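You operate a simulated robot arm through the tools that you are given. There is no shell and no other tool. Be economical: measure what you need, move in short steps, check, and stop when the job is done.

You run a simulated robot arm. Do the job below in one go: nothing can be reset, and whatever is moved stays where it is left.

JOB
Put the dough ball in the blue tub, close it and set the Ready tag on its lid.

Only the result counts: the job must be done as asked and must still hold three seconds after the hand-in. Knocking over, shifting, dropping, spilling or breaking anything else fails it. A push-on lid holds only when it is set on centred and level and pressed home; a screw cap is set on level and turned clockwise until tight.

ROBOT AND FRAMES
A 7-joint arm with a two-finger parallel gripper, fixed in place. Base frame: the origin is at the foot of the arm, x ahead of it, y to its left, z up; the work surface is at about z = 0.85. Lengths are in m, angles in degrees, forces in N, time in s.
With the tool pointing down near the work surface it reaches from about 0.24 to 0.68 m from the base axis. Its first joint turns from -66.0 to 66.0 degrees. Payload 2.4 kg.
The tool frame sits at the grasp point between the pads (the TCP): z along the fingers, y along the line on which they close. The tips reach 0.03 m beyond it. Largest opening 0.094 m; finger width 0.028, thickness 0.01; the body of the gripper, 0.05 by 0.096 m, starts 0.055 m behind the TCP.
Orientation is that of the tool frame in the base frame, as [roll, pitch, yaw] about the fixed x, y, z axes, in that order (R = Rz(yaw) Ry(pitch) Rx(roll)). With the fingers straight down and closing along the base's y, the tool's x points along the base's -x, its y along +y and its z along -z.

CONTROLS
- The arm moves only by the tool apply_moves. Its argument "deltas" is a list of rows, each an object (a shift or turn left out is 0, a gripper value left out holds the last) with "jaw": the gripper command, from -1 (shut) to 1 (fully open), values between in proportion; "linear": the shift along the base's x, y, z in m, a list of three; "dr": the turn, a rotation vector about the base's x, y, z in degrees, a list of three. In form: [{"jaw": jaw, "linear": [tx, ty, tz], "dr": [ax, ay, az]}, ...]. A call has 1 to 8 rows; each row shifts and turns the commanded pose from where the row before left it. Rows are played at 5 a second. More than 0.05 m and 8.6 degrees between two rows, or a gripper value outside its range, and nothing of the call is played. Where a pose cannot be reached the arm comes as near as it can. A force on the tool above 40 N (or 10 N above the force at the start of the call, whichever is more), or a blocked arm, ends the call early, and 0.2 s more pass. The fingers move at their own pace (about 0.153 m/s each) and stop on an object; they squeeze with about 24 N. The grip force told is the motor's: it shows also when the fingers shut on nothing. Time passes only in rows, and 0.2 s behind the last, so rows that do not move let the fingers close. The reply holds the time, the measured pose of the TCP, the force on the tool along the base axes, the opening and the grip force, in the units named above and with some noise, and new pictures: "views" is both (left out), scene, wrist or none.
- Cameras (640 x 400 px; columns grow to the right, rows downward): "scene" is fixed at [0.0144, 0.4568, 1.4486]; the picture's right is [-0.91, -0.40, 0.00], its down [-0.20, 0.46, -0.87] and it looks along [0.35, -0.79, -0.50] (base axes); focal length 334 px, centre (320, 200). "wrist" rides on the gripper at [-0.037, 0, -0.058] in the tool frame; the picture's right is [0.00, -1.00, 0.00], its down [0.97, 0.00, -0.24] and it looks along [0.24, 0.00, 0.97] (tool axes); focal length 218 px, centre (320, 200). There is no depth. A picture from a camera that has moved, and an enlarged one, comes with that camera's place and axes in the base frame and with its lens.
- inspect(camera, box): a new picture of the part [left, top, right, bottom] of that camera's present view, enlarged. No time passes.
- job_done(): hands the job in; it is judged then, once.

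Go step by step. Nothing tells you positions but the pictures and the camera data: compare them with the known pose of the tool, close in by small moves and look again before you grip or let go. The budget is 120 turns and 150 pictures, counting those below and the enlarged ones. Unless the task says otherwise, let go and move clear before handing in, and close with one line.

The tools are called after "Request:" as name(argument=value, ...) on one line, values as JSON. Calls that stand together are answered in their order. apply_moves: Moves the arm, as the interface text tells. Its arguments: {"type":"object","properties":{"deltas":{"type":"array","items":{"type":"object","properties":{"jaw":{"type":"number"},"linear":{"type":"array","items":{"type":"number"}},"dr":{"type":"array","items":{"type":"number"}}}}},"views":{"type":"string","enum":["both","scene","wrist","none"]}},"required":["deltas"]} The other tools are called the same way: inspect (camera, box) takes an enlarged picture of a part of a camera's view; job_done () hands the job in.

At the start:

```text
clock: 0.0
eef_pos: [0.333, -0.0846, 1.1652]
tool_rot: [-180.0, 0.0, -180.0]
contact_force: [-0.7, 0.7, -0.2]
finger_gap: 0.0941
grasp_force: 0.0
```

scene: 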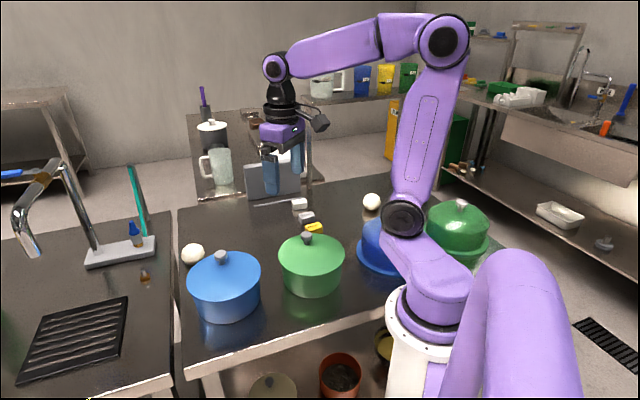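
wrist: 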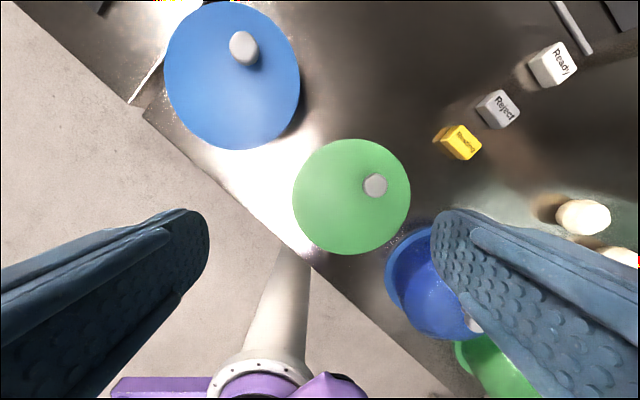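

I see two lidded vessels, an open blue one behind the arm, a few tags and some pale balls. I'll look closer before moving.

Request:
inspect(camera="scene", box=[170, 170, 370, 330])

Request:
inspect(camera="scene", box=[340, 170, 520, 290])

Request:
inspect(camera="wrist", box=[380, 0, 640, 400])

```text
2.50 times, centred on (270, 250) of scene
camera zoom: at [0.0144, 0.4568, 1.4486], right [-0.91, -0.4, 0.0], down [-0.2, 0.46, -0.87], along [0.35, -0.79, -0.5], focal length 835 px, centre (445, 75)
```

zoom: 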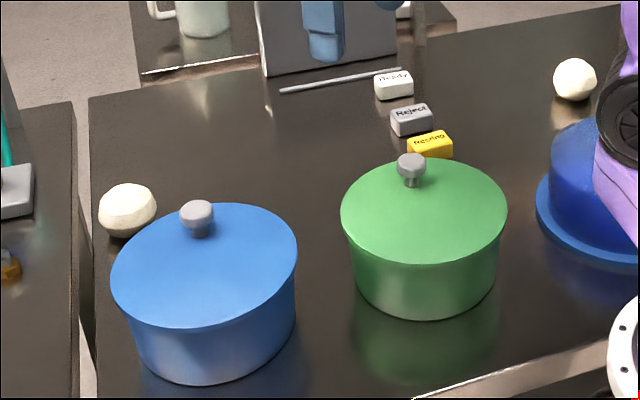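

```text
3.33 times, centred on (430, 230) of scene
camera zoom: at [0.0144, 0.4568, 1.4486], right [-0.91, -0.4, 0.0], down [-0.2, 0.46, -0.87], along [0.35, -0.79, -0.5], focal length 1114 px, centre (-47, 100)
```

zoom: 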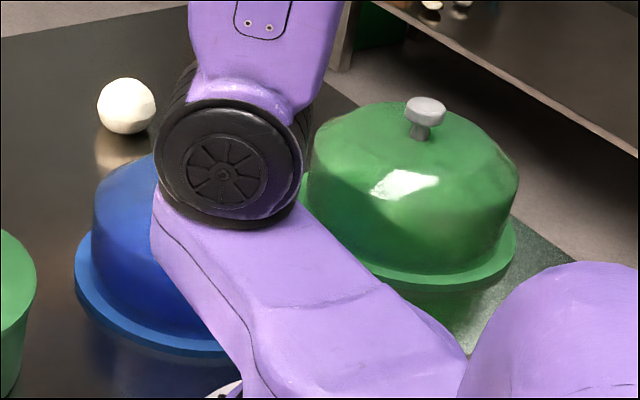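

```text
1.00 times, centred on (510, 200) of wrist
camera zoom: at [0.37, -0.0847, 1.2211], right [0.0, -1.0, 0.0], down [-0.97, 0.0, 0.24], along [-0.24, 0.0, -0.97], focal length 218 px, centre (130, 200)
```

zoom: 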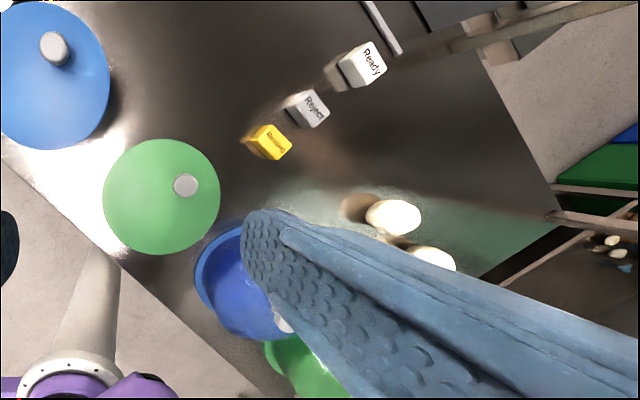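

There seem to be more balls on the right than the scene camera shows. I'll zoom in on each candidate to tell them apart.

Request:
inspect(camera="wrist", box=[540, 170, 640, 290])

Request:
inspect(camera="scene", box=[350, 180, 400, 220])

Request:
inspect(camera="scene", box=[165, 230, 265, 330])

Request:
inspect(camera="scene", box=[280, 180, 350, 240])

```text
3.33 times, centred on (590, 230) of wrist
camera zoom: at [0.37, -0.0847, 1.2211], right [0.0, -1.0, 0.0], down [-0.97, 0.0, 0.24], along [-0.24, 0.0, -0.97], focal length 728 px, centre (-580, 100)
```

zoom: 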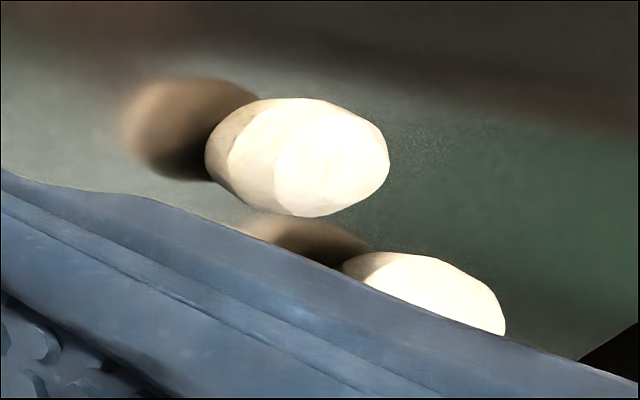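

```text
10.00 times, centred on (375, 200) of scene
camera zoom: at [0.0144, 0.4568, 1.4486], right [-0.91, -0.4, 0.0], down [-0.2, 0.46, -0.87], along [0.35, -0.79, -0.5], focal length 3341 px, centre (-230, 200)
```

zoom: 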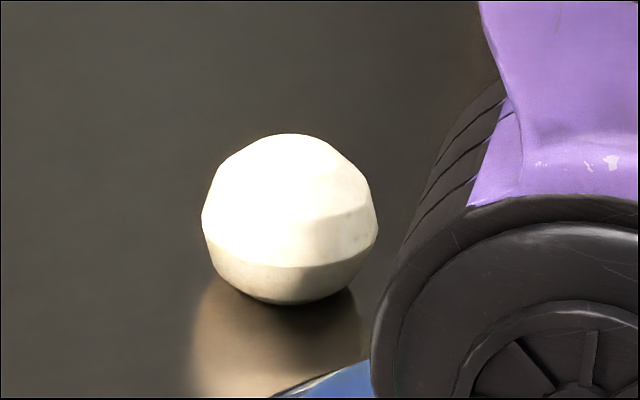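

```text
4.00 times, centred on (215, 280) of scene
camera zoom: at [0.0144, 0.4568, 1.4486], right [-0.91, -0.4, 0.0], down [-0.2, 0.46, -0.87], along [0.35, -0.79, -0.5], focal length 1336 px, centre (740, -120)
```

zoom: 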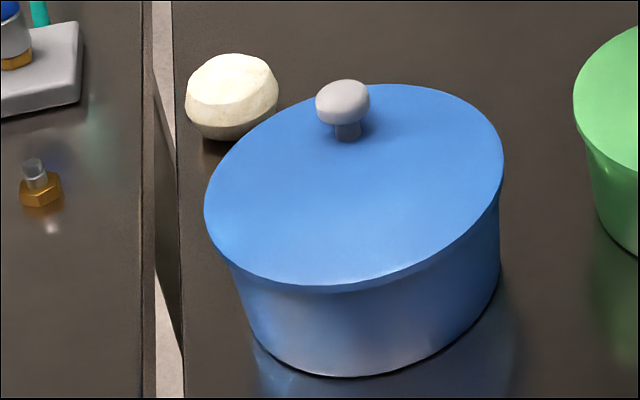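

```text
6.67 times, centred on (315, 210) of scene
camera zoom: at [0.0144, 0.4568, 1.4486], right [-0.91, -0.4, 0.0], down [-0.2, 0.46, -0.87], along [0.35, -0.79, -0.5], focal length 2227 px, centre (353, 133)
```

zoom: 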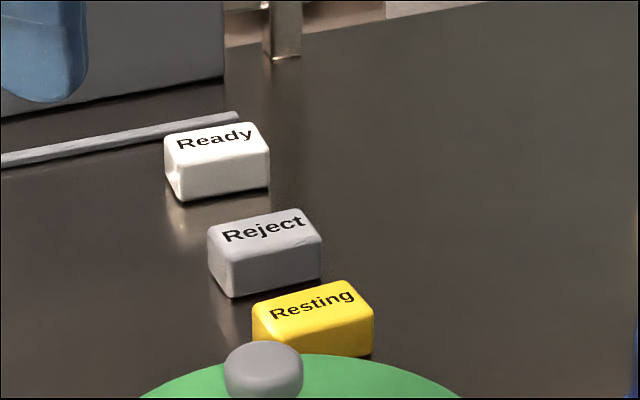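

The blue flat-lidded pot on the left looks like the tub, with a knob set off-centre on its lid. I'll move toward it and look down on it and on the ball beside it.

Request:
apply_moves(deltas=[{"jaw": 1, "linear": [0.04, 0.02, 0]}, {"linear": [0.04, 0.02, 0]}, {"linear": [0.04, 0.02, 0]}, {"linear": [0.03, 0.01, 0]}])

```text
clock: 1.0
eef_pos: [0.4828, -0.0175, 1.1638]
tool_rot: [179.9, 0.1, 180.0]
contact_force: [0.3, -0.2, 0.2]
finger_gap: 0.0937
grasp_force: 0.1
camera wrist: at [0.5196, -0.0172, 1.2203], right [0.0, -1.0, 0.0], down [-0.97, 0.0, 0.24], along [-0.24, 0.0, -0.97], focal length 218 px, centre (320, 200)
```

scene: 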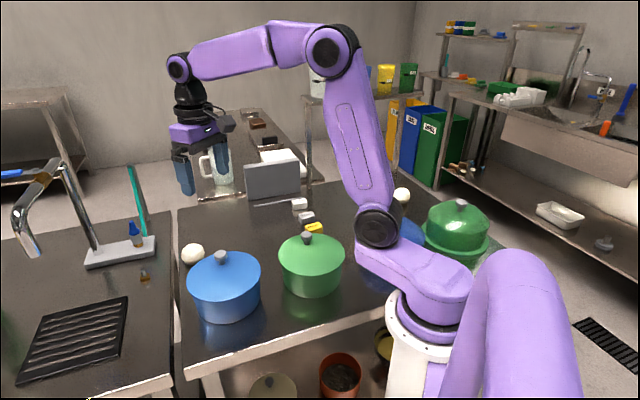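
wrist: 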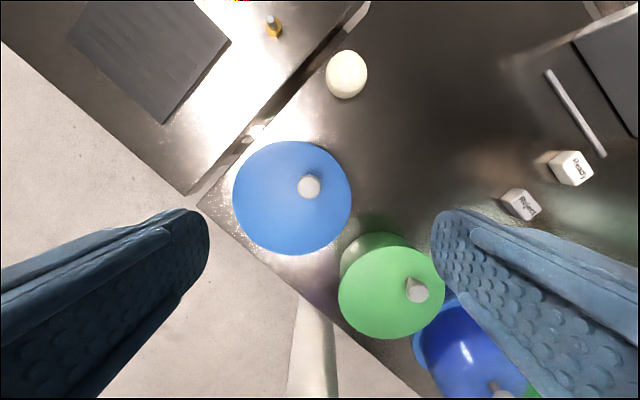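

The blue tub's lid centre is near (0.45, 0.02) and its knob near (0.47, 0.0). There is a ball near (0.62, -0.06) and two more on the far right, so I'll compare the balls.

Request:
inspect(camera="wrist", box=[320, 40, 375, 110])

Request:
inspect(camera="scene", box=[385, 180, 415, 210])

Request:
inspect(camera="scene", box=[170, 235, 215, 275])

Request:
apply_moves(deltas=[{"linear": [-0.04, -0.04, 0]}, {"linear": [-0.03, -0.05, 0]}, {"linear": [-0.03, -0.05, 0]}, {"linear": [-0.03, -0.05, 0]}, {"linear": [-0.03, -0.05, 0]}, {"linear": [0.0, -0.04, 0]}])

```text
5.71 times, centred on (348, 75) of wrist
camera zoom: at [0.5196, -0.0172, 1.2203], right [0.0, -1.0, 0.0], down [-0.97, 0.0, 0.24], along [-0.24, 0.0, -0.97], focal length 1247 px, centre (163, 914)
```

zoom: 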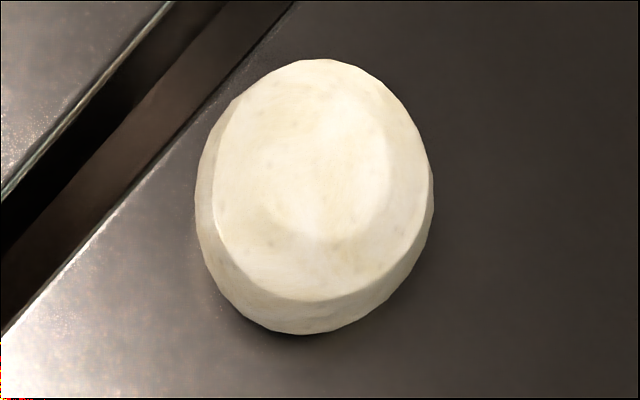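

```text
13.33 times, centred on (400, 195) of scene
camera zoom: at [0.0144, 0.4568, 1.4486], right [-0.91, -0.4, 0.0], down [-0.2, 0.46, -0.87], along [0.35, -0.79, -0.5], focal length 4454 px, centre (-747, 267)
```

zoom: 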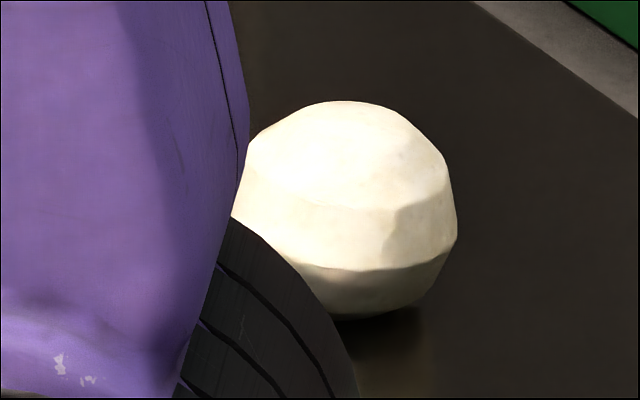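

```text
10.00 times, centred on (192, 255) of scene
camera zoom: at [0.0144, 0.4568, 1.4486], right [-0.91, -0.4, 0.0], down [-0.2, 0.46, -0.87], along [0.35, -0.79, -0.5], focal length 3341 px, centre (1595, -350)
```

zoom: 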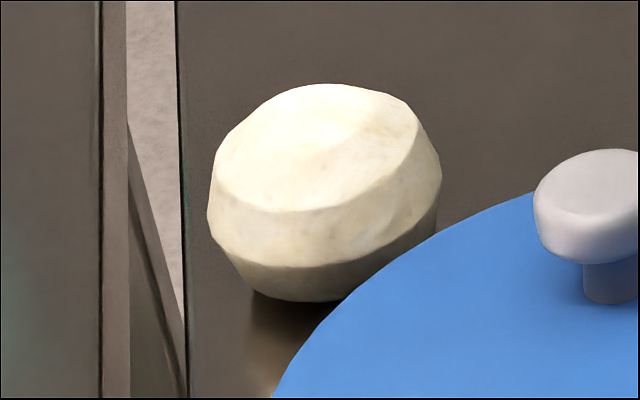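

```text
refused: row 1 steps farther than a row can; nothing moved
```

All three balls look like the same kind of dough, so I'll use the reachable one on the left. First I'll look at the right-hand blue and green vessels from above, to be sure which one is the tub.

Request:
apply_moves(deltas=[{"linear": [-0.035, -0.03, 0]}, {"linear": [-0.035, -0.03, 0]}, {"linear": [-0.035, -0.03, 0]}, {"linear": [-0.03, -0.03, 0]}, {"linear": [-0.0, -0.045, 0]}, {"linear": [0.0, -0.04, 0]}])

```text
clock: 2.4
eef_pos: [0.3461, -0.2198, 1.1633]
tool_rot: [180.0, 0.1, -180.0]
contact_force: [-0.1, 0.0, -0.6]
finger_gap: 0.094
grasp_force: 0.1
camera wrist: at [0.384, -0.2198, 1.2206], right [0.0, -1.0, 0.0], down [-0.97, 0.0, 0.24], along [-0.24, 0.0, -0.97], focal length 218 px, centre (320, 200)
```

scene: 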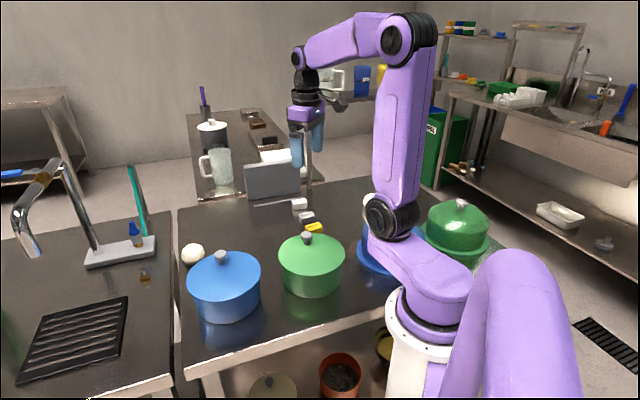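
wrist: 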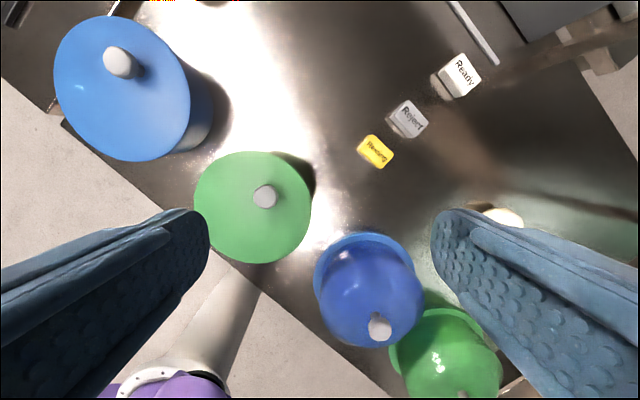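

The right-hand ones are domed dishes, so the flat-lidded blue pot is the tub, with its lid top at z≈0.935. I'll go above its knob and measure it closely.

Request:
apply_moves(deltas=[{"linear": [0.0207, 0.036, 0]}, {"linear": [0.0207, 0.036, 0]}, {"linear": [0.0207, 0.036, 0]}, {"linear": [0.0207, 0.036, 0]}, {"linear": [0.0207, 0.036, 0]}, {"linear": [0.0207, 0.036, -0.03]}, {"linear": [0, 0, -0.04]}], views="wrist")

Request:
apply_moves(deltas=[{"dr": [0, 0, 8]}, {"dr": [0, 0, 8]}, {"dr": [0, 0, 8]}, {"dr": [0, 0, 8]}, {"dr": [0, 0, 8]}], views="wrist")

```text
refused: row 6 steps farther than a row can; nothing moved
```

```text
clock: 3.6
eef_pos: [0.3485, -0.2209, 1.1642]
tool_rot: [-179.9, 0.0, -139.9]
contact_force: [0.0, 0.5, -0.5]
finger_gap: 0.094
grasp_force: 0.2
camera wrist: at [0.376, -0.196, 1.221], right [0.64, -0.76, 0.0], down [-0.74, -0.63, 0.24], along [-0.18, -0.15, -0.97], focal length 218 px, centre (320, 200)
```

wrist: 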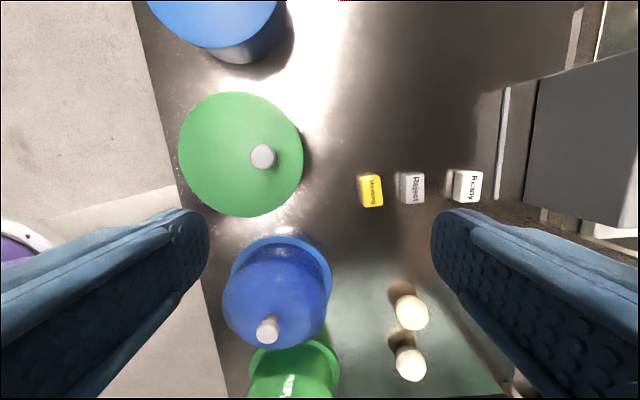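

The tool is turned as planned, with the closing line along the direction from the knob to the lid centre. Now I'll move over the knob.

Request:
apply_moves(deltas=[{"linear": [0.0205, 0.036, 0]}, {"linear": [0.0205, 0.036, 0]}, {"linear": [0.0205, 0.036, 0]}, {"linear": [0.0205, 0.036, 0]}, {"linear": [0.0205, 0.036, 0]}, {"linear": [0.0205, 0.036, 0]}, {"linear": [0, 0, -0.04]}, {"linear": [0, 0, -0.03]}], views="both")

```text
clock: 5.4
eef_pos: [0.4707, -0.005, 1.0944]
tool_rot: [179.9, 0.1, -140.0]
contact_force: [0.7, 0.0, 0.2]
finger_gap: 0.0939
grasp_force: 0.1
camera wrist: at [0.499, 0.0191, 1.1515], right [0.64, -0.77, 0.0], down [-0.74, -0.62, 0.24], along [-0.18, -0.15, -0.97], focal length 218 px, centre (320, 200)
```

scene: 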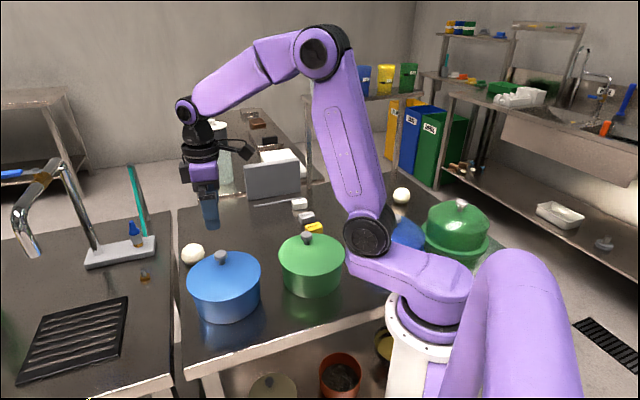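
wrist: 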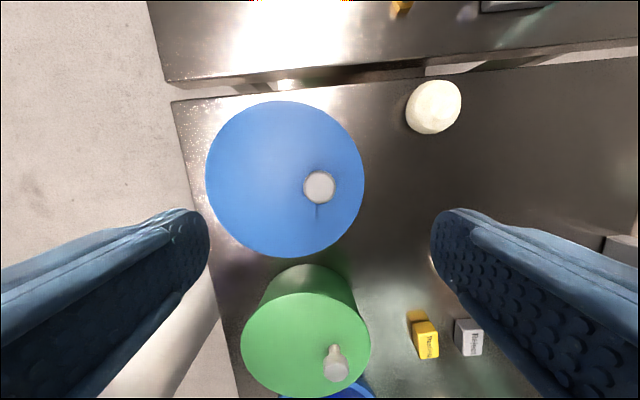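

The knob is almost exactly on the tool axis. I'll nudge 2 mm, lower to just above the lid and check from the side.

Request:
apply_moves(deltas=[{"linear": [0.002, 0.002, -0.04]}, {"linear": [0, 0, -0.04]}, {"linear": [0, 0, -0.025]}, {"linear": [0, 0, -0.01]}], views="wrist")

Request:
inspect(camera="scene", box=[165, 190, 285, 330])

```text
clock: 6.4
eef_pos: [0.4746, -0.003, 0.9787]
tool_rot: [-180.0, -0.1, -140.0]
contact_force: [1.1, 0.1, -0.6]
finger_gap: 0.0941
grasp_force: 0.0
camera wrist: at [0.5025, 0.0207, 1.035], right [0.64, -0.77, 0.0], down [-0.74, -0.62, 0.24], along [-0.18, -0.15, -0.97], focal length 218 px, centre (320, 200)
```

wrist: 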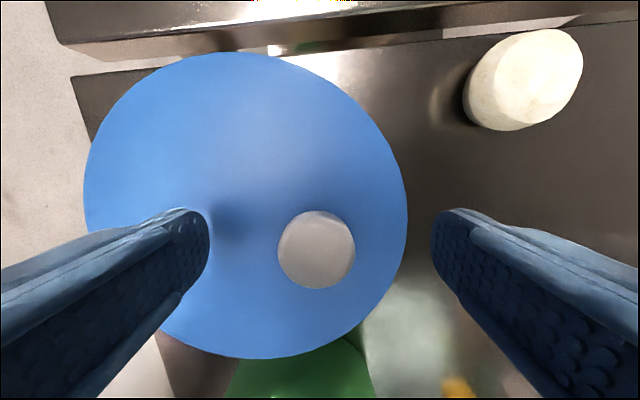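

```text
2.86 times, centred on (225, 260) of scene
camera zoom: at [0.0144, 0.4568, 1.4486], right [-0.91, -0.4, 0.0], down [-0.2, 0.46, -0.87], along [0.35, -0.79, -0.5], focal length 954 px, centre (591, 29)
```

zoom: 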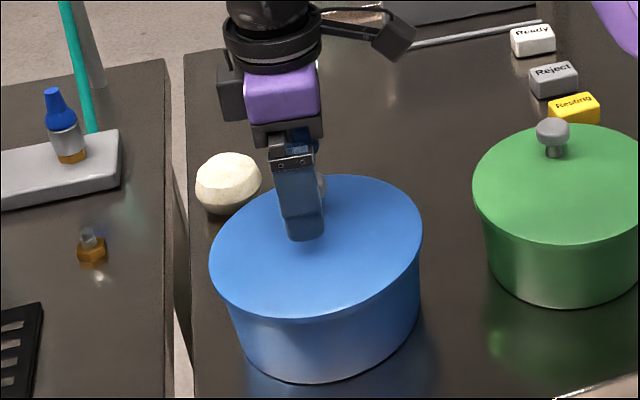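

The knob sits centred between the pads. I'll lower 5 mm more and close on it.

Request:
apply_moves(deltas=[{"jaw": 1, "linear": [0.001, 0.001, -0.006]}, {"jaw": -1}, {"jaw": -1}, {"jaw": -1}], views="wrist")

```text
clock: 7.4
eef_pos: [0.4759, -0.0021, 0.9734]
tool_rot: [-180.0, 0.0, -140.1]
contact_force: [0.5, 0.0, -0.3]
finger_gap: 0.0284
grasp_force: 24.2
camera wrist: at [0.5035, 0.0229, 1.0291], right [0.64, -0.77, 0.0], down [-0.74, -0.62, 0.24], along [-0.18, -0.15, -0.97], focal length 218 px, centre (320, 200)
```

wrist: 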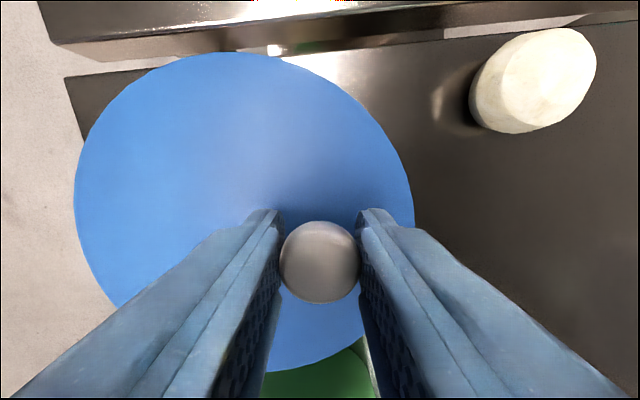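

Grip pose is (0.4759, -0.0021, 0.9734) with the knob held. I'll lift slowly and watch the force.

Request:
apply_moves(deltas=[{"linear": [0, 0, 0.005]}, {"linear": [0, 0, 0.005]}, {"linear": [0, 0, 0.01]}], views="none")

Request:
inspect(camera="scene", box=[165, 190, 285, 330])

```text
clock: 8.2
eef_pos: [0.475, -0.0002, 0.992]
tool_rot: [-180.0, -0.1, -140.0]
contact_force: [-0.2, 0.2, -0.1]
finger_gap: 0.0284
grasp_force: 24.2
```

```text
2.86 times, centred on (225, 260) of scene
camera zoom: at [0.0145, 0.4568, 1.4486], right [-0.91, -0.4, 0.0], down [-0.2, 0.46, -0.87], along [0.35, -0.79, -0.5], focal length 954 px, centre (591, 29)
```

zoom: 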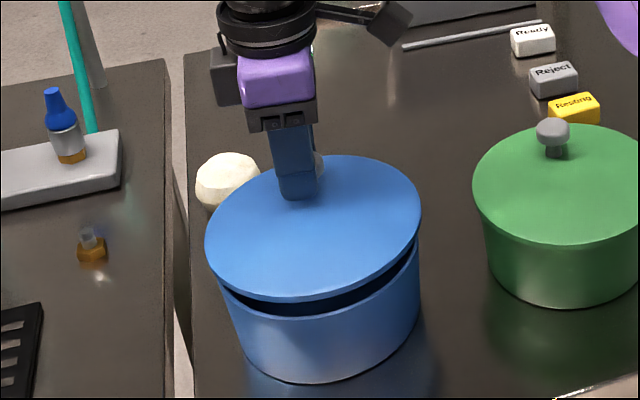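

The lid comes off cleanly and level and the tub stays put. I'll raise it and carry it to the clear table near (0.50, -0.19).

Request:
apply_moves(deltas=[{"linear": [0, 0, 0.03]}, {"linear": [0, 0, 0.03]}, {"linear": [0.009, -0.044, 0]}, {"linear": [0.009, -0.044, 0]}, {"linear": [0.009, -0.044, 0]}, {"linear": [0.009, -0.044, 0]}, {"linear": [0.009, -0.044, 0]}], views="both")

```text
clock: 9.8
eef_pos: [0.5213, -0.2232, 1.0549]
tool_rot: [-180.0, 0.0, -140.0]
contact_force: [-0.4, 0.0, -1.1]
finger_gap: 0.0288
grasp_force: 24.3
camera wrist: at [0.55, -0.198, 1.1119], right [0.64, -0.77, 0.0], down [-0.74, -0.62, 0.24], along [-0.18, -0.15, -0.97], focal length 218 px, centre (320, 200)
```

scene: 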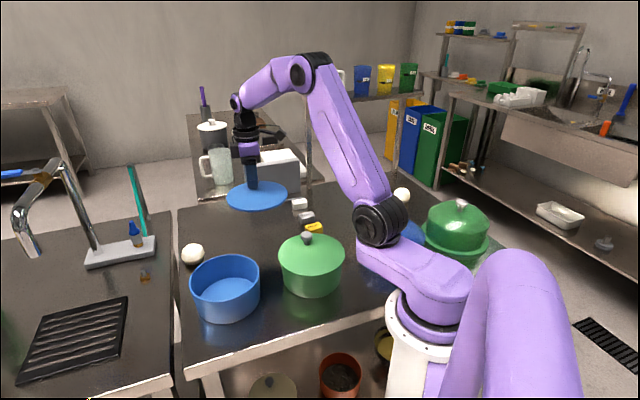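
wrist: 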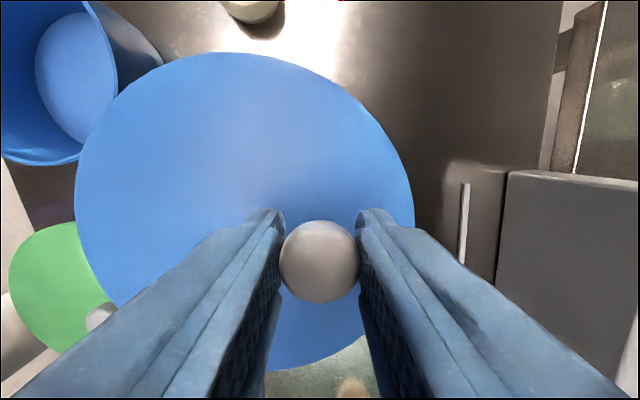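

The tub is empty and the lid hangs level over clear table. I'll lower it until contact.

Request:
apply_moves(deltas=[{"linear": [0, 0, -0.05]}, {"linear": [0, 0, -0.05]}, {"linear": [0, 0, -0.03]}], views="none")

Request:
inspect(camera="scene", box=[200, 130, 340, 250])

```text
clock: 10.6
eef_pos: [0.518, -0.2187, 0.922]
tool_rot: [180.0, 0.0, -140.0]
contact_force: [0.5, -0.6, -0.4]
finger_gap: 0.0286
grasp_force: 23.5
```

```text
3.33 times, centred on (270, 190) of scene
camera zoom: at [0.0145, 0.4568, 1.4486], right [-0.91, -0.4, 0.0], down [-0.2, 0.46, -0.87], along [0.35, -0.79, -0.5], focal length 1114 px, centre (487, 233)
```

zoom: 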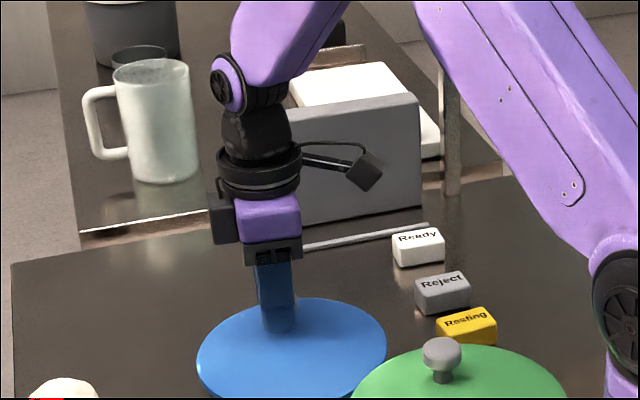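

Request:
apply_moves(deltas=[{"linear": [0, 0, -0.01]}, {"linear": [0, 0, -0.005]}, {"linear": [0, 0, -0.003]}, {"linear": [0, 0, -0.003]}], views="none")

Request:
inspect(camera="scene", box=[200, 130, 340, 250])

```text
clock: 11.6
eef_pos: [0.5188, -0.2208, 0.9039]
tool_rot: [179.9, 0.1, -140.0]
contact_force: [-2.5, 0.5, 5.9]
finger_gap: 0.0285
grasp_force: 23.8
```

```text
3.33 times, centred on (270, 190) of scene
camera zoom: at [0.0143, 0.4569, 1.4486], right [-0.91, -0.4, 0.0], down [-0.2, 0.46, -0.87], along [0.35, -0.79, -0.5], focal length 1114 px, centre (487, 233)
```

zoom: 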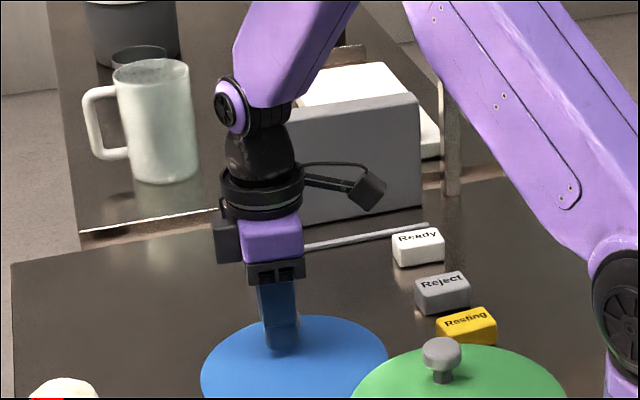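

The lid is down, with 6 N of contact at TCP z=0.904. I'll open and rise straight up.

Request:
apply_moves(deltas=[{"jaw": 0.2}, {"jaw": 0.2}, {"linear": [0, 0, 0.03]}, {"linear": [0, 0, 0.05]}, {"linear": [0, 0, 0.05]}, {"linear": [0, 0, 0.03]}], views="both")

```text
clock: 13.0
eef_pos: [0.5197, -0.22, 1.0624]
tool_rot: [-180.0, 0.0, -140.0]
contact_force: [-0.6, -0.3, -0.7]
finger_gap: 0.0565
grasp_force: 0.0
camera wrist: at [0.5479, -0.1968, 1.1197], right [0.64, -0.77, 0.0], down [-0.74, -0.62, 0.24], along [-0.18, -0.15, -0.97], focal length 218 px, centre (320, 200)
```

scene: 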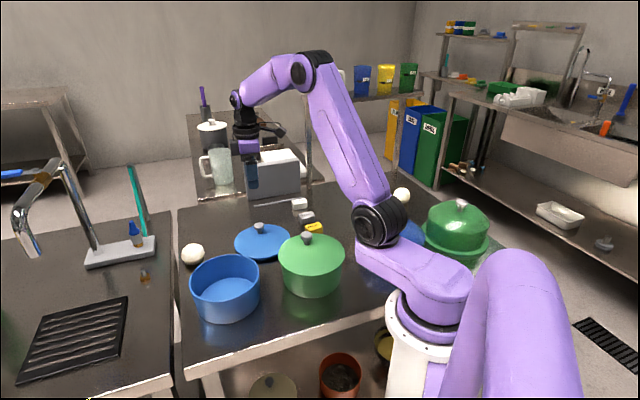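
wrist: 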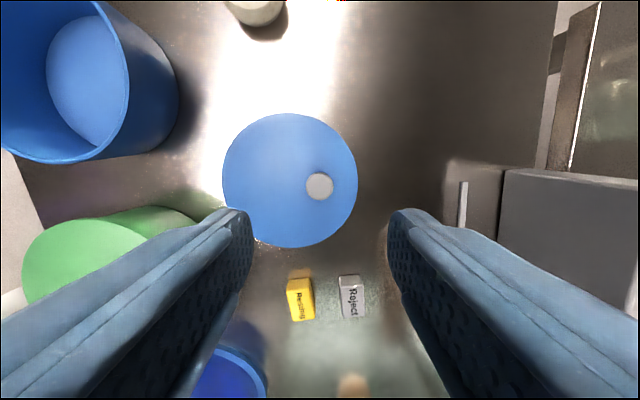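

The lid lies flat with its knob up. Next I'll move above the dough ball near (0.62, -0.056).

Request:
apply_moves(deltas=[{"jaw": 1, "linear": [0.024, 0.042, 0]}, {"linear": [0.024, 0.042, 0]}, {"linear": [0.024, 0.042, 0]}, {"linear": [0.024, 0.038, -0.01]}], views="wrist")

```text
clock: 14.0
eef_pos: [0.6163, -0.0562, 1.0529]
tool_rot: [-180.0, 0.0, -140.0]
contact_force: [-1.1, -0.1, 0.9]
finger_gap: 0.0941
grasp_force: 0.1
camera wrist: at [0.6459, -0.0321, 1.1096], right [0.64, -0.77, 0.0], down [-0.74, -0.62, 0.24], along [-0.18, -0.15, -0.97], focal length 218 px, centre (320, 200)
```

wrist: 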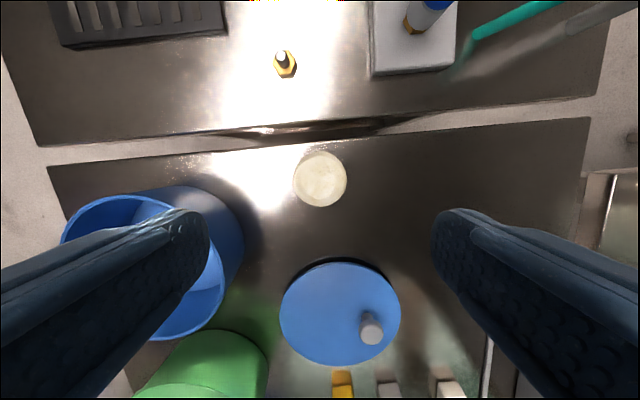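

The dough is on the tool axis. I'll descend with the tips just above the table and grip it.

Request:
apply_moves(deltas=[{"linear": [0, 0, -0.05]}, {"linear": [0, 0, -0.05]}, {"linear": [0, 0, -0.045]}], views="both")

```text
clock: 14.8
eef_pos: [0.6138, -0.0533, 0.9074]
tool_rot: [180.0, 0.0, -140.0]
contact_force: [1.0, -0.5, -0.6]
finger_gap: 0.0939
grasp_force: 0.1
camera wrist: at [0.6427, -0.0301, 0.9648], right [0.64, -0.77, 0.0], down [-0.74, -0.62, 0.24], along [-0.18, -0.15, -0.97], focal length 218 px, centre (320, 200)
```

scene: 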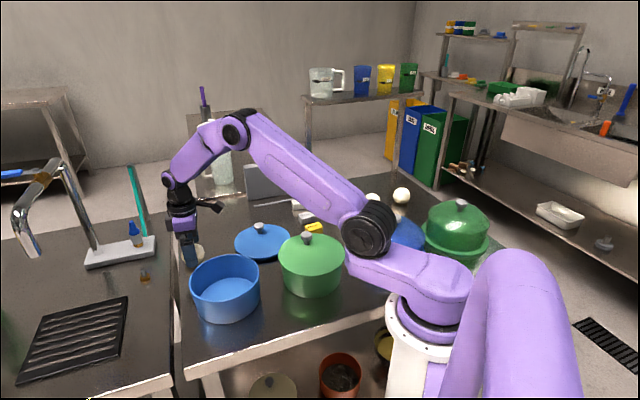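
wrist: 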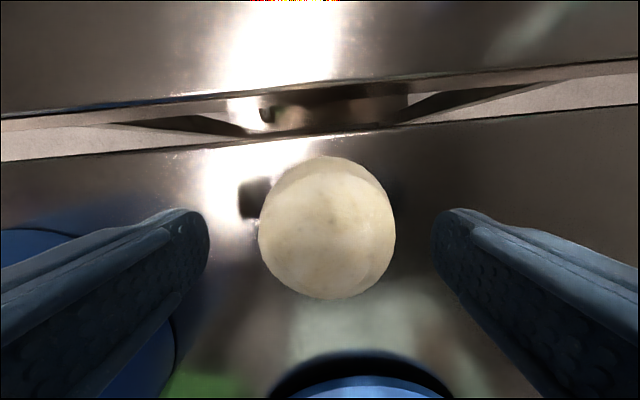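

Request:
apply_moves(deltas=[{"linear": [0.001, -0.001, -0.02]}, {"jaw": -1}, {"jaw": -1}, {"jaw": -1}, {"linear": [0, 0, 0.03]}], views="wrist")

```text
clock: 16.0
eef_pos: [0.6153, -0.0572, 0.917]
tool_rot: [179.9, 0.0, -140.0]
contact_force: [-0.6, 0.7, -1.1]
finger_gap: 0.0569
grasp_force: 23.8
camera wrist: at [0.6439, -0.0329, 0.9737], right [0.64, -0.77, 0.0], down [-0.74, -0.62, 0.24], along [-0.18, -0.15, -0.97], focal length 218 px, centre (320, 200)
```

wrist: 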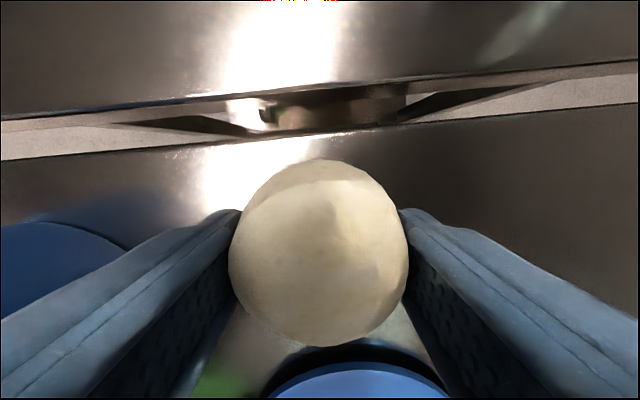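

The dough is held (gap 0.057). I'll lift it and carry it above the tub.

Request:
apply_moves(deltas=[{"linear": [0, 0, 0.045]}, {"linear": [0, 0, 0.045]}, {"linear": [0, 0, 0.045]}, {"linear": [-0.04, 0.0205, 0]}, {"linear": [-0.04, 0.0205, 0]}, {"linear": [-0.04, 0.0205, 0]}, {"linear": [-0.04, 0.0205, 0]}], views="both")

```text
clock: 17.6
eef_pos: [0.4539, 0.0266, 1.0527]
tool_rot: [180.0, 0.2, -140.0]
contact_force: [1.4, -0.9, -0.6]
finger_gap: 0.0564
grasp_force: 23.6
camera wrist: at [0.4815, 0.0506, 1.1103], right [0.64, -0.77, 0.0], down [-0.74, -0.62, 0.24], along [-0.18, -0.15, -0.97], focal length 218 px, centre (320, 200)
```

scene: 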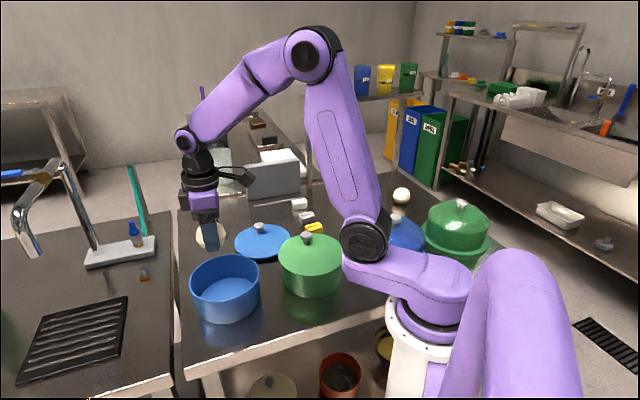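
wrist: 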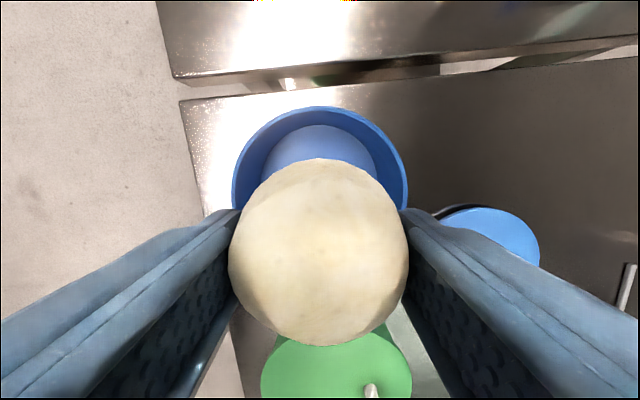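

The tub is centred under the tool. I'll lower the dough inside.

Request:
apply_moves(deltas=[{"linear": [0, 0, -0.05]}, {"linear": [0, 0, -0.05]}, {"linear": [0, 0, -0.03]}, {"linear": [0, 0, -0.015]}, {"linear": [0, 0, -0.008]}], views="both")

```text
clock: 18.8
eef_pos: [0.4549, 0.0242, 0.9006]
tool_rot: [-180.0, 0.0, -139.9]
contact_force: [0.2, -0.4, -1.4]
finger_gap: 0.0563
grasp_force: 24.1
camera wrist: at [0.4834, 0.0482, 0.9561], right [0.64, -0.77, 0.0], down [-0.74, -0.62, 0.24], along [-0.18, -0.15, -0.97], focal length 218 px, centre (320, 200)
```

scene: 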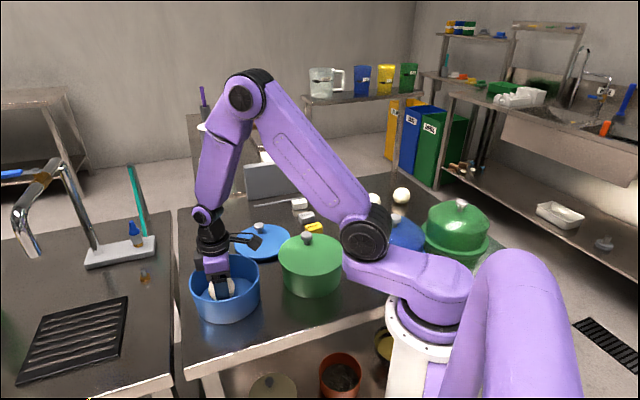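
wrist: 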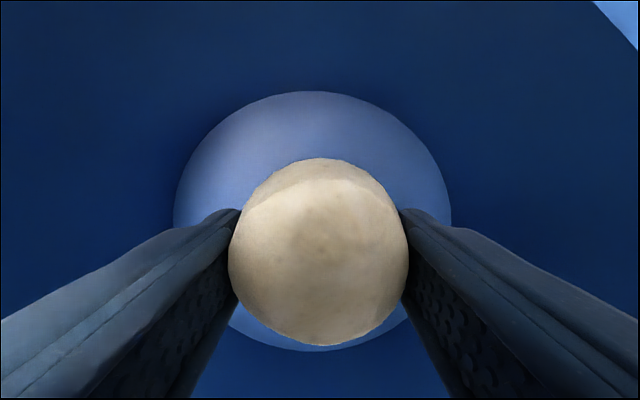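

Request:
apply_moves(deltas=[{"linear": [0, 0, -0.003]}, {"linear": [0, 0, -0.003]}, {"linear": [0, 0, -0.002]}], views="none")

```text
clock: 19.6
eef_pos: [0.4555, 0.0249, 0.893]
tool_rot: [-180.0, 0.1, -140.0]
contact_force: [-5.3, 0.0, 19.4]
finger_gap: 0.0564
grasp_force: 24.2
```

The dough touches the tub floor. I'll ease up 2 mm, open modestly and rise.

Request:
apply_moves(deltas=[{"linear": [0, 0, 0.002]}, {"jaw": 0.65}, {"jaw": 0.65}, {"linear": [0, 0, 0.03]}, {"linear": [0, 0, 0.05]}, {"linear": [0, 0, 0.05]}, {"linear": [0, 0, 0.04]}], views="both")

```text
clock: 21.2
eef_pos: [0.4528, 0.0227, 1.0639]
tool_rot: [180.0, 0.0, -140.0]
contact_force: [-1.0, -1.3, -0.6]
finger_gap: 0.0777
grasp_force: 0.2
camera wrist: at [0.481, 0.0457, 1.1208], right [0.64, -0.77, 0.0], down [-0.74, -0.62, 0.24], along [-0.18, -0.15, -0.97], focal length 218 px, centre (320, 200)
```

scene: 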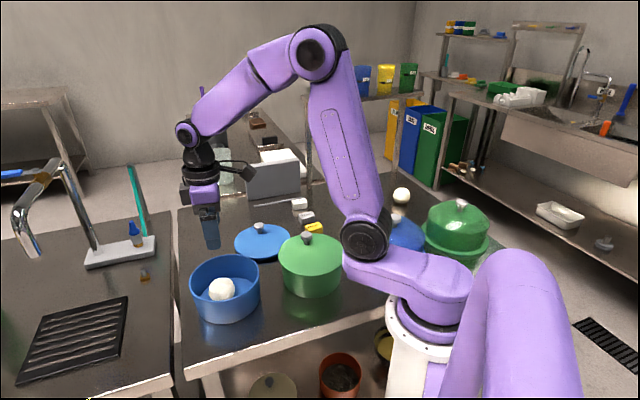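
wrist: 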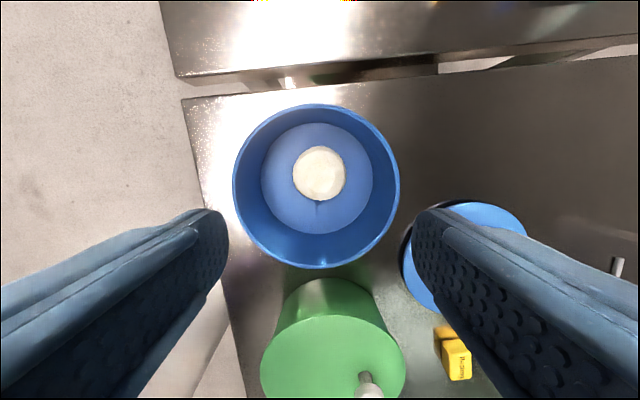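

The dough sits in the tub. I'll go back over the lid and check alignment before gripping.

Request:
apply_moves(deltas=[{"jaw": 0.65, "linear": [0.0105, -0.041, 0]}, {"linear": [0.0105, -0.041, 0]}, {"linear": [0.0105, -0.041, 0]}, {"linear": [0.0105, -0.041, 0]}, {"linear": [0.0105, -0.041, 0]}, {"linear": [0.0105, -0.04, 0]}, {"linear": [0, 0, -0.05]}, {"linear": [0, 0, -0.05]}], views="wrist")

```text
clock: 23.0
eef_pos: [0.5204, -0.2203, 0.963]
tool_rot: [-179.9, 0.0, -140.1]
contact_force: [1.1, 0.4, 0.2]
finger_gap: 0.0774
grasp_force: 0.1
camera wrist: at [0.549, -0.1973, 1.0189], right [0.64, -0.77, 0.0], down [-0.74, -0.62, 0.24], along [-0.18, -0.15, -0.97], focal length 218 px, centre (320, 200)
```

wrist: 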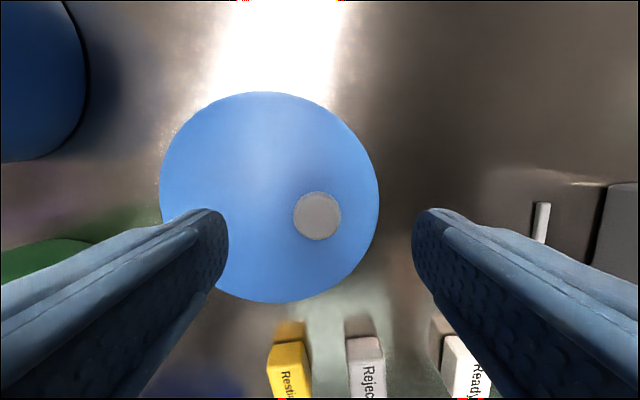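

Request:
apply_moves(deltas=[{"linear": [0, 0, -0.04]}, {"linear": [0, 0, -0.019]}], views="wrist")

```text
clock: 23.6
eef_pos: [0.5188, -0.2207, 0.9041]
tool_rot: [180.0, 0.0, -140.0]
contact_force: [0.0, -0.2, -0.4]
finger_gap: 0.0777
grasp_force: 0.1
camera wrist: at [0.5478, -0.1962, 0.9612], right [0.64, -0.77, 0.0], down [-0.74, -0.62, 0.24], along [-0.18, -0.15, -0.97], focal length 218 px, centre (320, 200)
```

wrist: 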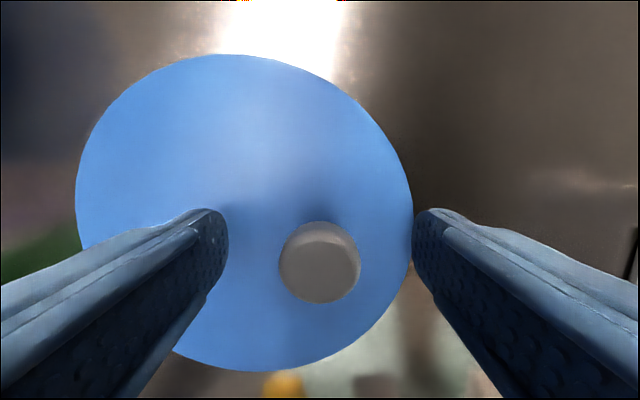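

The view matches the first grip exactly. I'll close, lift and carry the lid back above the tub along the reverse path.

Request:
apply_moves(deltas=[{"jaw": -1}, {"jaw": -1}, {"jaw": -1}, {"linear": [0, 0, 0.04]}, {"linear": [0, 0, 0.05]}, {"linear": [0, 0, 0.04]}], views="none")

Request:
apply_moves(deltas=[{"linear": [0, 0, 0.02]}, {"linear": [-0.009, 0.044, 0]}, {"linear": [-0.009, 0.044, 0]}, {"linear": [-0.009, 0.044, 0]}, {"linear": [-0.009, 0.044, 0]}, {"linear": [-0.009, 0.044, 0]}, {"linear": [0, 0, 0]}], views="both")

```text
clock: 25.0
eef_pos: [0.5181, -0.2212, 1.0355]
tool_rot: [180.0, 0.0, -140.0]
contact_force: [-0.5, -0.5, 0.0]
finger_gap: 0.0286
grasp_force: 23.7
```

```text
clock: 26.6
eef_pos: [0.4742, -0.0005, 1.0551]
tool_rot: [180.0, 0.1, -140.0]
contact_force: [-0.1, -0.4, -0.5]
finger_gap: 0.0289
grasp_force: 24.4
camera wrist: at [0.5022, 0.023, 1.1113], right [0.64, -0.77, 0.0], down [-0.74, -0.62, 0.24], along [-0.18, -0.15, -0.97], focal length 218 px, centre (320, 200)
```

scene: 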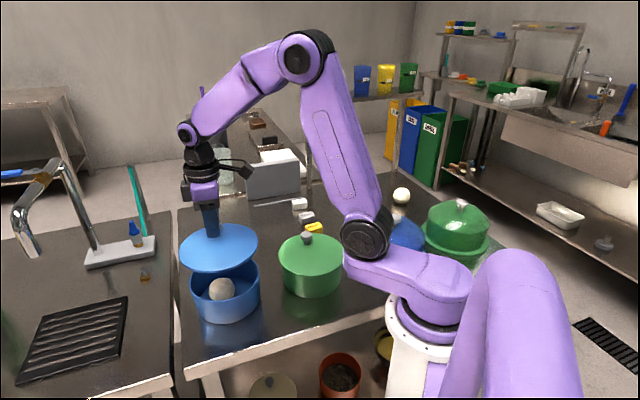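
wrist: 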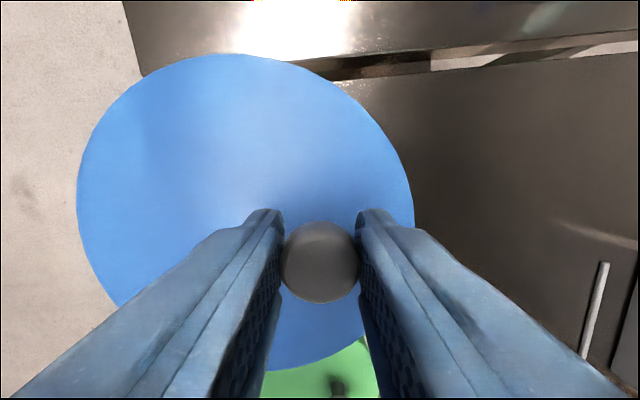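

Lid is above the tub, at the commanded position it came from. I'll lower to about 1 cm above seating and compare with the earlier side view.

Request:
apply_moves(deltas=[{"linear": [0, 0, -0.035]}, {"linear": [0, 0, -0.026]}, {"linear": [0, 0, 0]}], views="wrist")

Request:
inspect(camera="scene", box=[165, 190, 285, 330])

```text
clock: 27.4
eef_pos: [0.4741, -0.0009, 0.992]
tool_rot: [-179.9, 0.0, -140.1]
contact_force: [0.4, 0.7, -1.0]
finger_gap: 0.0287
grasp_force: 23.5
camera wrist: at [0.5028, 0.0226, 1.0493], right [0.64, -0.77, 0.0], down [-0.74, -0.62, 0.24], along [-0.18, -0.15, -0.97], focal length 218 px, centre (320, 200)
```

wrist: 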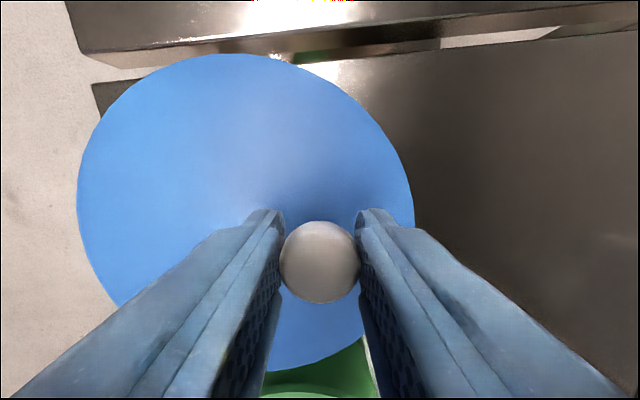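

```text
2.86 times, centred on (225, 260) of scene
camera zoom: at [0.0145, 0.4568, 1.4486], right [-0.91, -0.4, 0.0], down [-0.2, 0.46, -0.87], along [0.35, -0.79, -0.5], focal length 954 px, centre (591, 29)
```

zoom: 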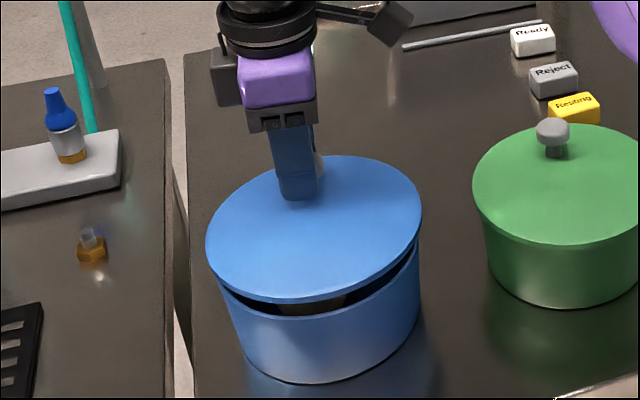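

This matches the lift-off picture, so the tub hasn't shifted. I'll lower it onto the rim in small steps.

Request:
apply_moves(deltas=[{"linear": [0, 0, -0.01]}, {"linear": [0, 0, -0.006]}, {"linear": [0, 0, -0.003]}, {"linear": [0, 0, -0.001]}], views="none")

Request:
inspect(camera="scene", box=[165, 190, 285, 330])

```text
clock: 28.4
eef_pos: [0.474, -0.0011, 0.9731]
tool_rot: [-180.0, 0.0, -140.0]
contact_force: [0.8, -0.6, -0.5]
finger_gap: 0.0289
grasp_force: 23.6
```

```text
2.86 times, centred on (225, 260) of scene
camera zoom: at [0.0144, 0.4568, 1.4486], right [-0.91, -0.4, 0.0], down [-0.2, 0.46, -0.87], along [0.35, -0.79, -0.5], focal length 954 px, centre (591, 29)
```

zoom: 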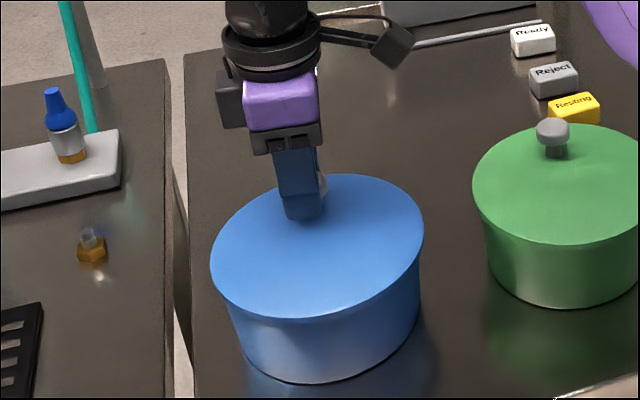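

Request:
apply_moves(deltas=[{"linear": [0, 0, -0.001]}, {"linear": [0, 0, -0.001]}, {"linear": [0, 0, -0.001]}], views="none")

```text
clock: 29.2
eef_pos: [0.4742, -0.0013, 0.9704]
tool_rot: [-179.9, 0.1, -140.0]
contact_force: [-2.2, -1.8, 20.8]
finger_gap: 0.0287
grasp_force: 23.4
```

The lid is seated, with 21 N of contact. I'll release the knob, rise, close the fingers and hover over the lid centre for a press.

Request:
apply_moves(deltas=[{"linear": [0, 0, 0.002]}, {"jaw": 0.4}, {"jaw": 0.4}, {"linear": [0, 0, 0.03]}, {"linear": [0, 0, 0.03]}, {"jaw": -1, "linear": [-0.022, 0.0265, 0]}, {"jaw": -1}, {"jaw": -1}], views="both")

```text
clock: 31.0
eef_pos: [0.4515, 0.0263, 1.0314]
tool_rot: [-180.0, 0.1, -140.0]
contact_force: [0.2, 0.4, -0.3]
finger_gap: 0.0002
grasp_force: 23.9
camera wrist: at [0.4804, 0.0509, 1.0884], right [0.64, -0.77, 0.0], down [-0.74, -0.62, 0.24], along [-0.18, -0.15, -0.97], focal length 218 px, centre (320, 200)
```

scene: 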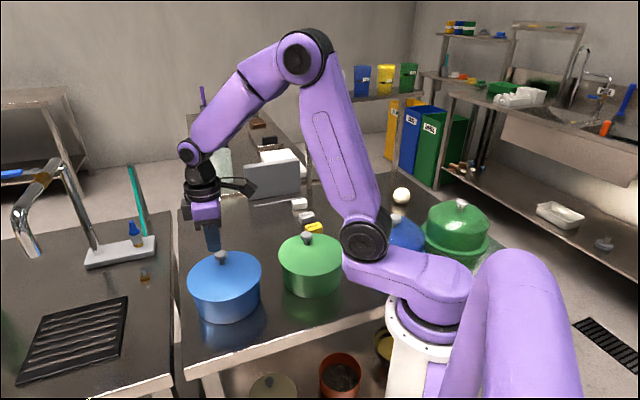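
wrist: 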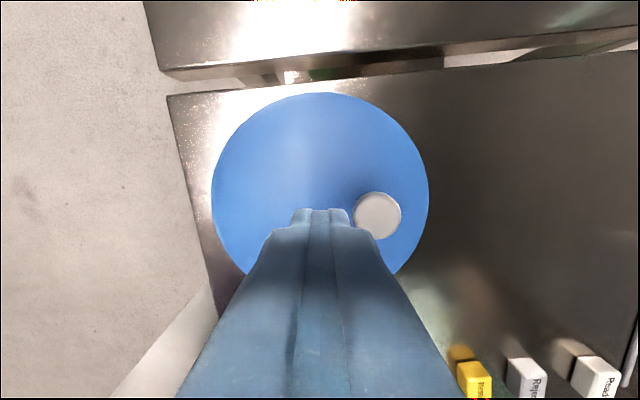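

The tool is centred over the lid. I'll press down.

Request:
apply_moves(deltas=[{"linear": [0, 0, -0.04]}, {"linear": [0, 0, -0.02]}, {"linear": [0, 0, -0.003]}, {"linear": [0, 0, -0.002]}, {"linear": [0, 0, -0.002]}], views="none")

```text
clock: 32.2
eef_pos: [0.451, 0.0252, 0.9651]
tool_rot: [-180.0, 0.0, -140.1]
contact_force: [-0.1, -0.2, 0.3]
finger_gap: 0.0
grasp_force: 24.1
```

Request:
apply_moves(deltas=[{"linear": [0, 0, -0.002]}, {"linear": [0, 0, -0.002]}, {"linear": [0, 0, -0.001]}, {"linear": [0, 0, -0.001]}, {"linear": [0, 0, -0.001]}], views="none")

```text
clock: 33.0
eef_pos: [0.4524, 0.0267, 0.9627]
tool_rot: [-179.9, 0.1, -140.1]
contact_force: [-1.6, -1.2, 9.7]
finger_gap: 0.0001
grasp_force: 24.2
stopped in row 3: the force on the tool passed its limit (the readings are from after the stop); the commanded pose is now the measured one
```

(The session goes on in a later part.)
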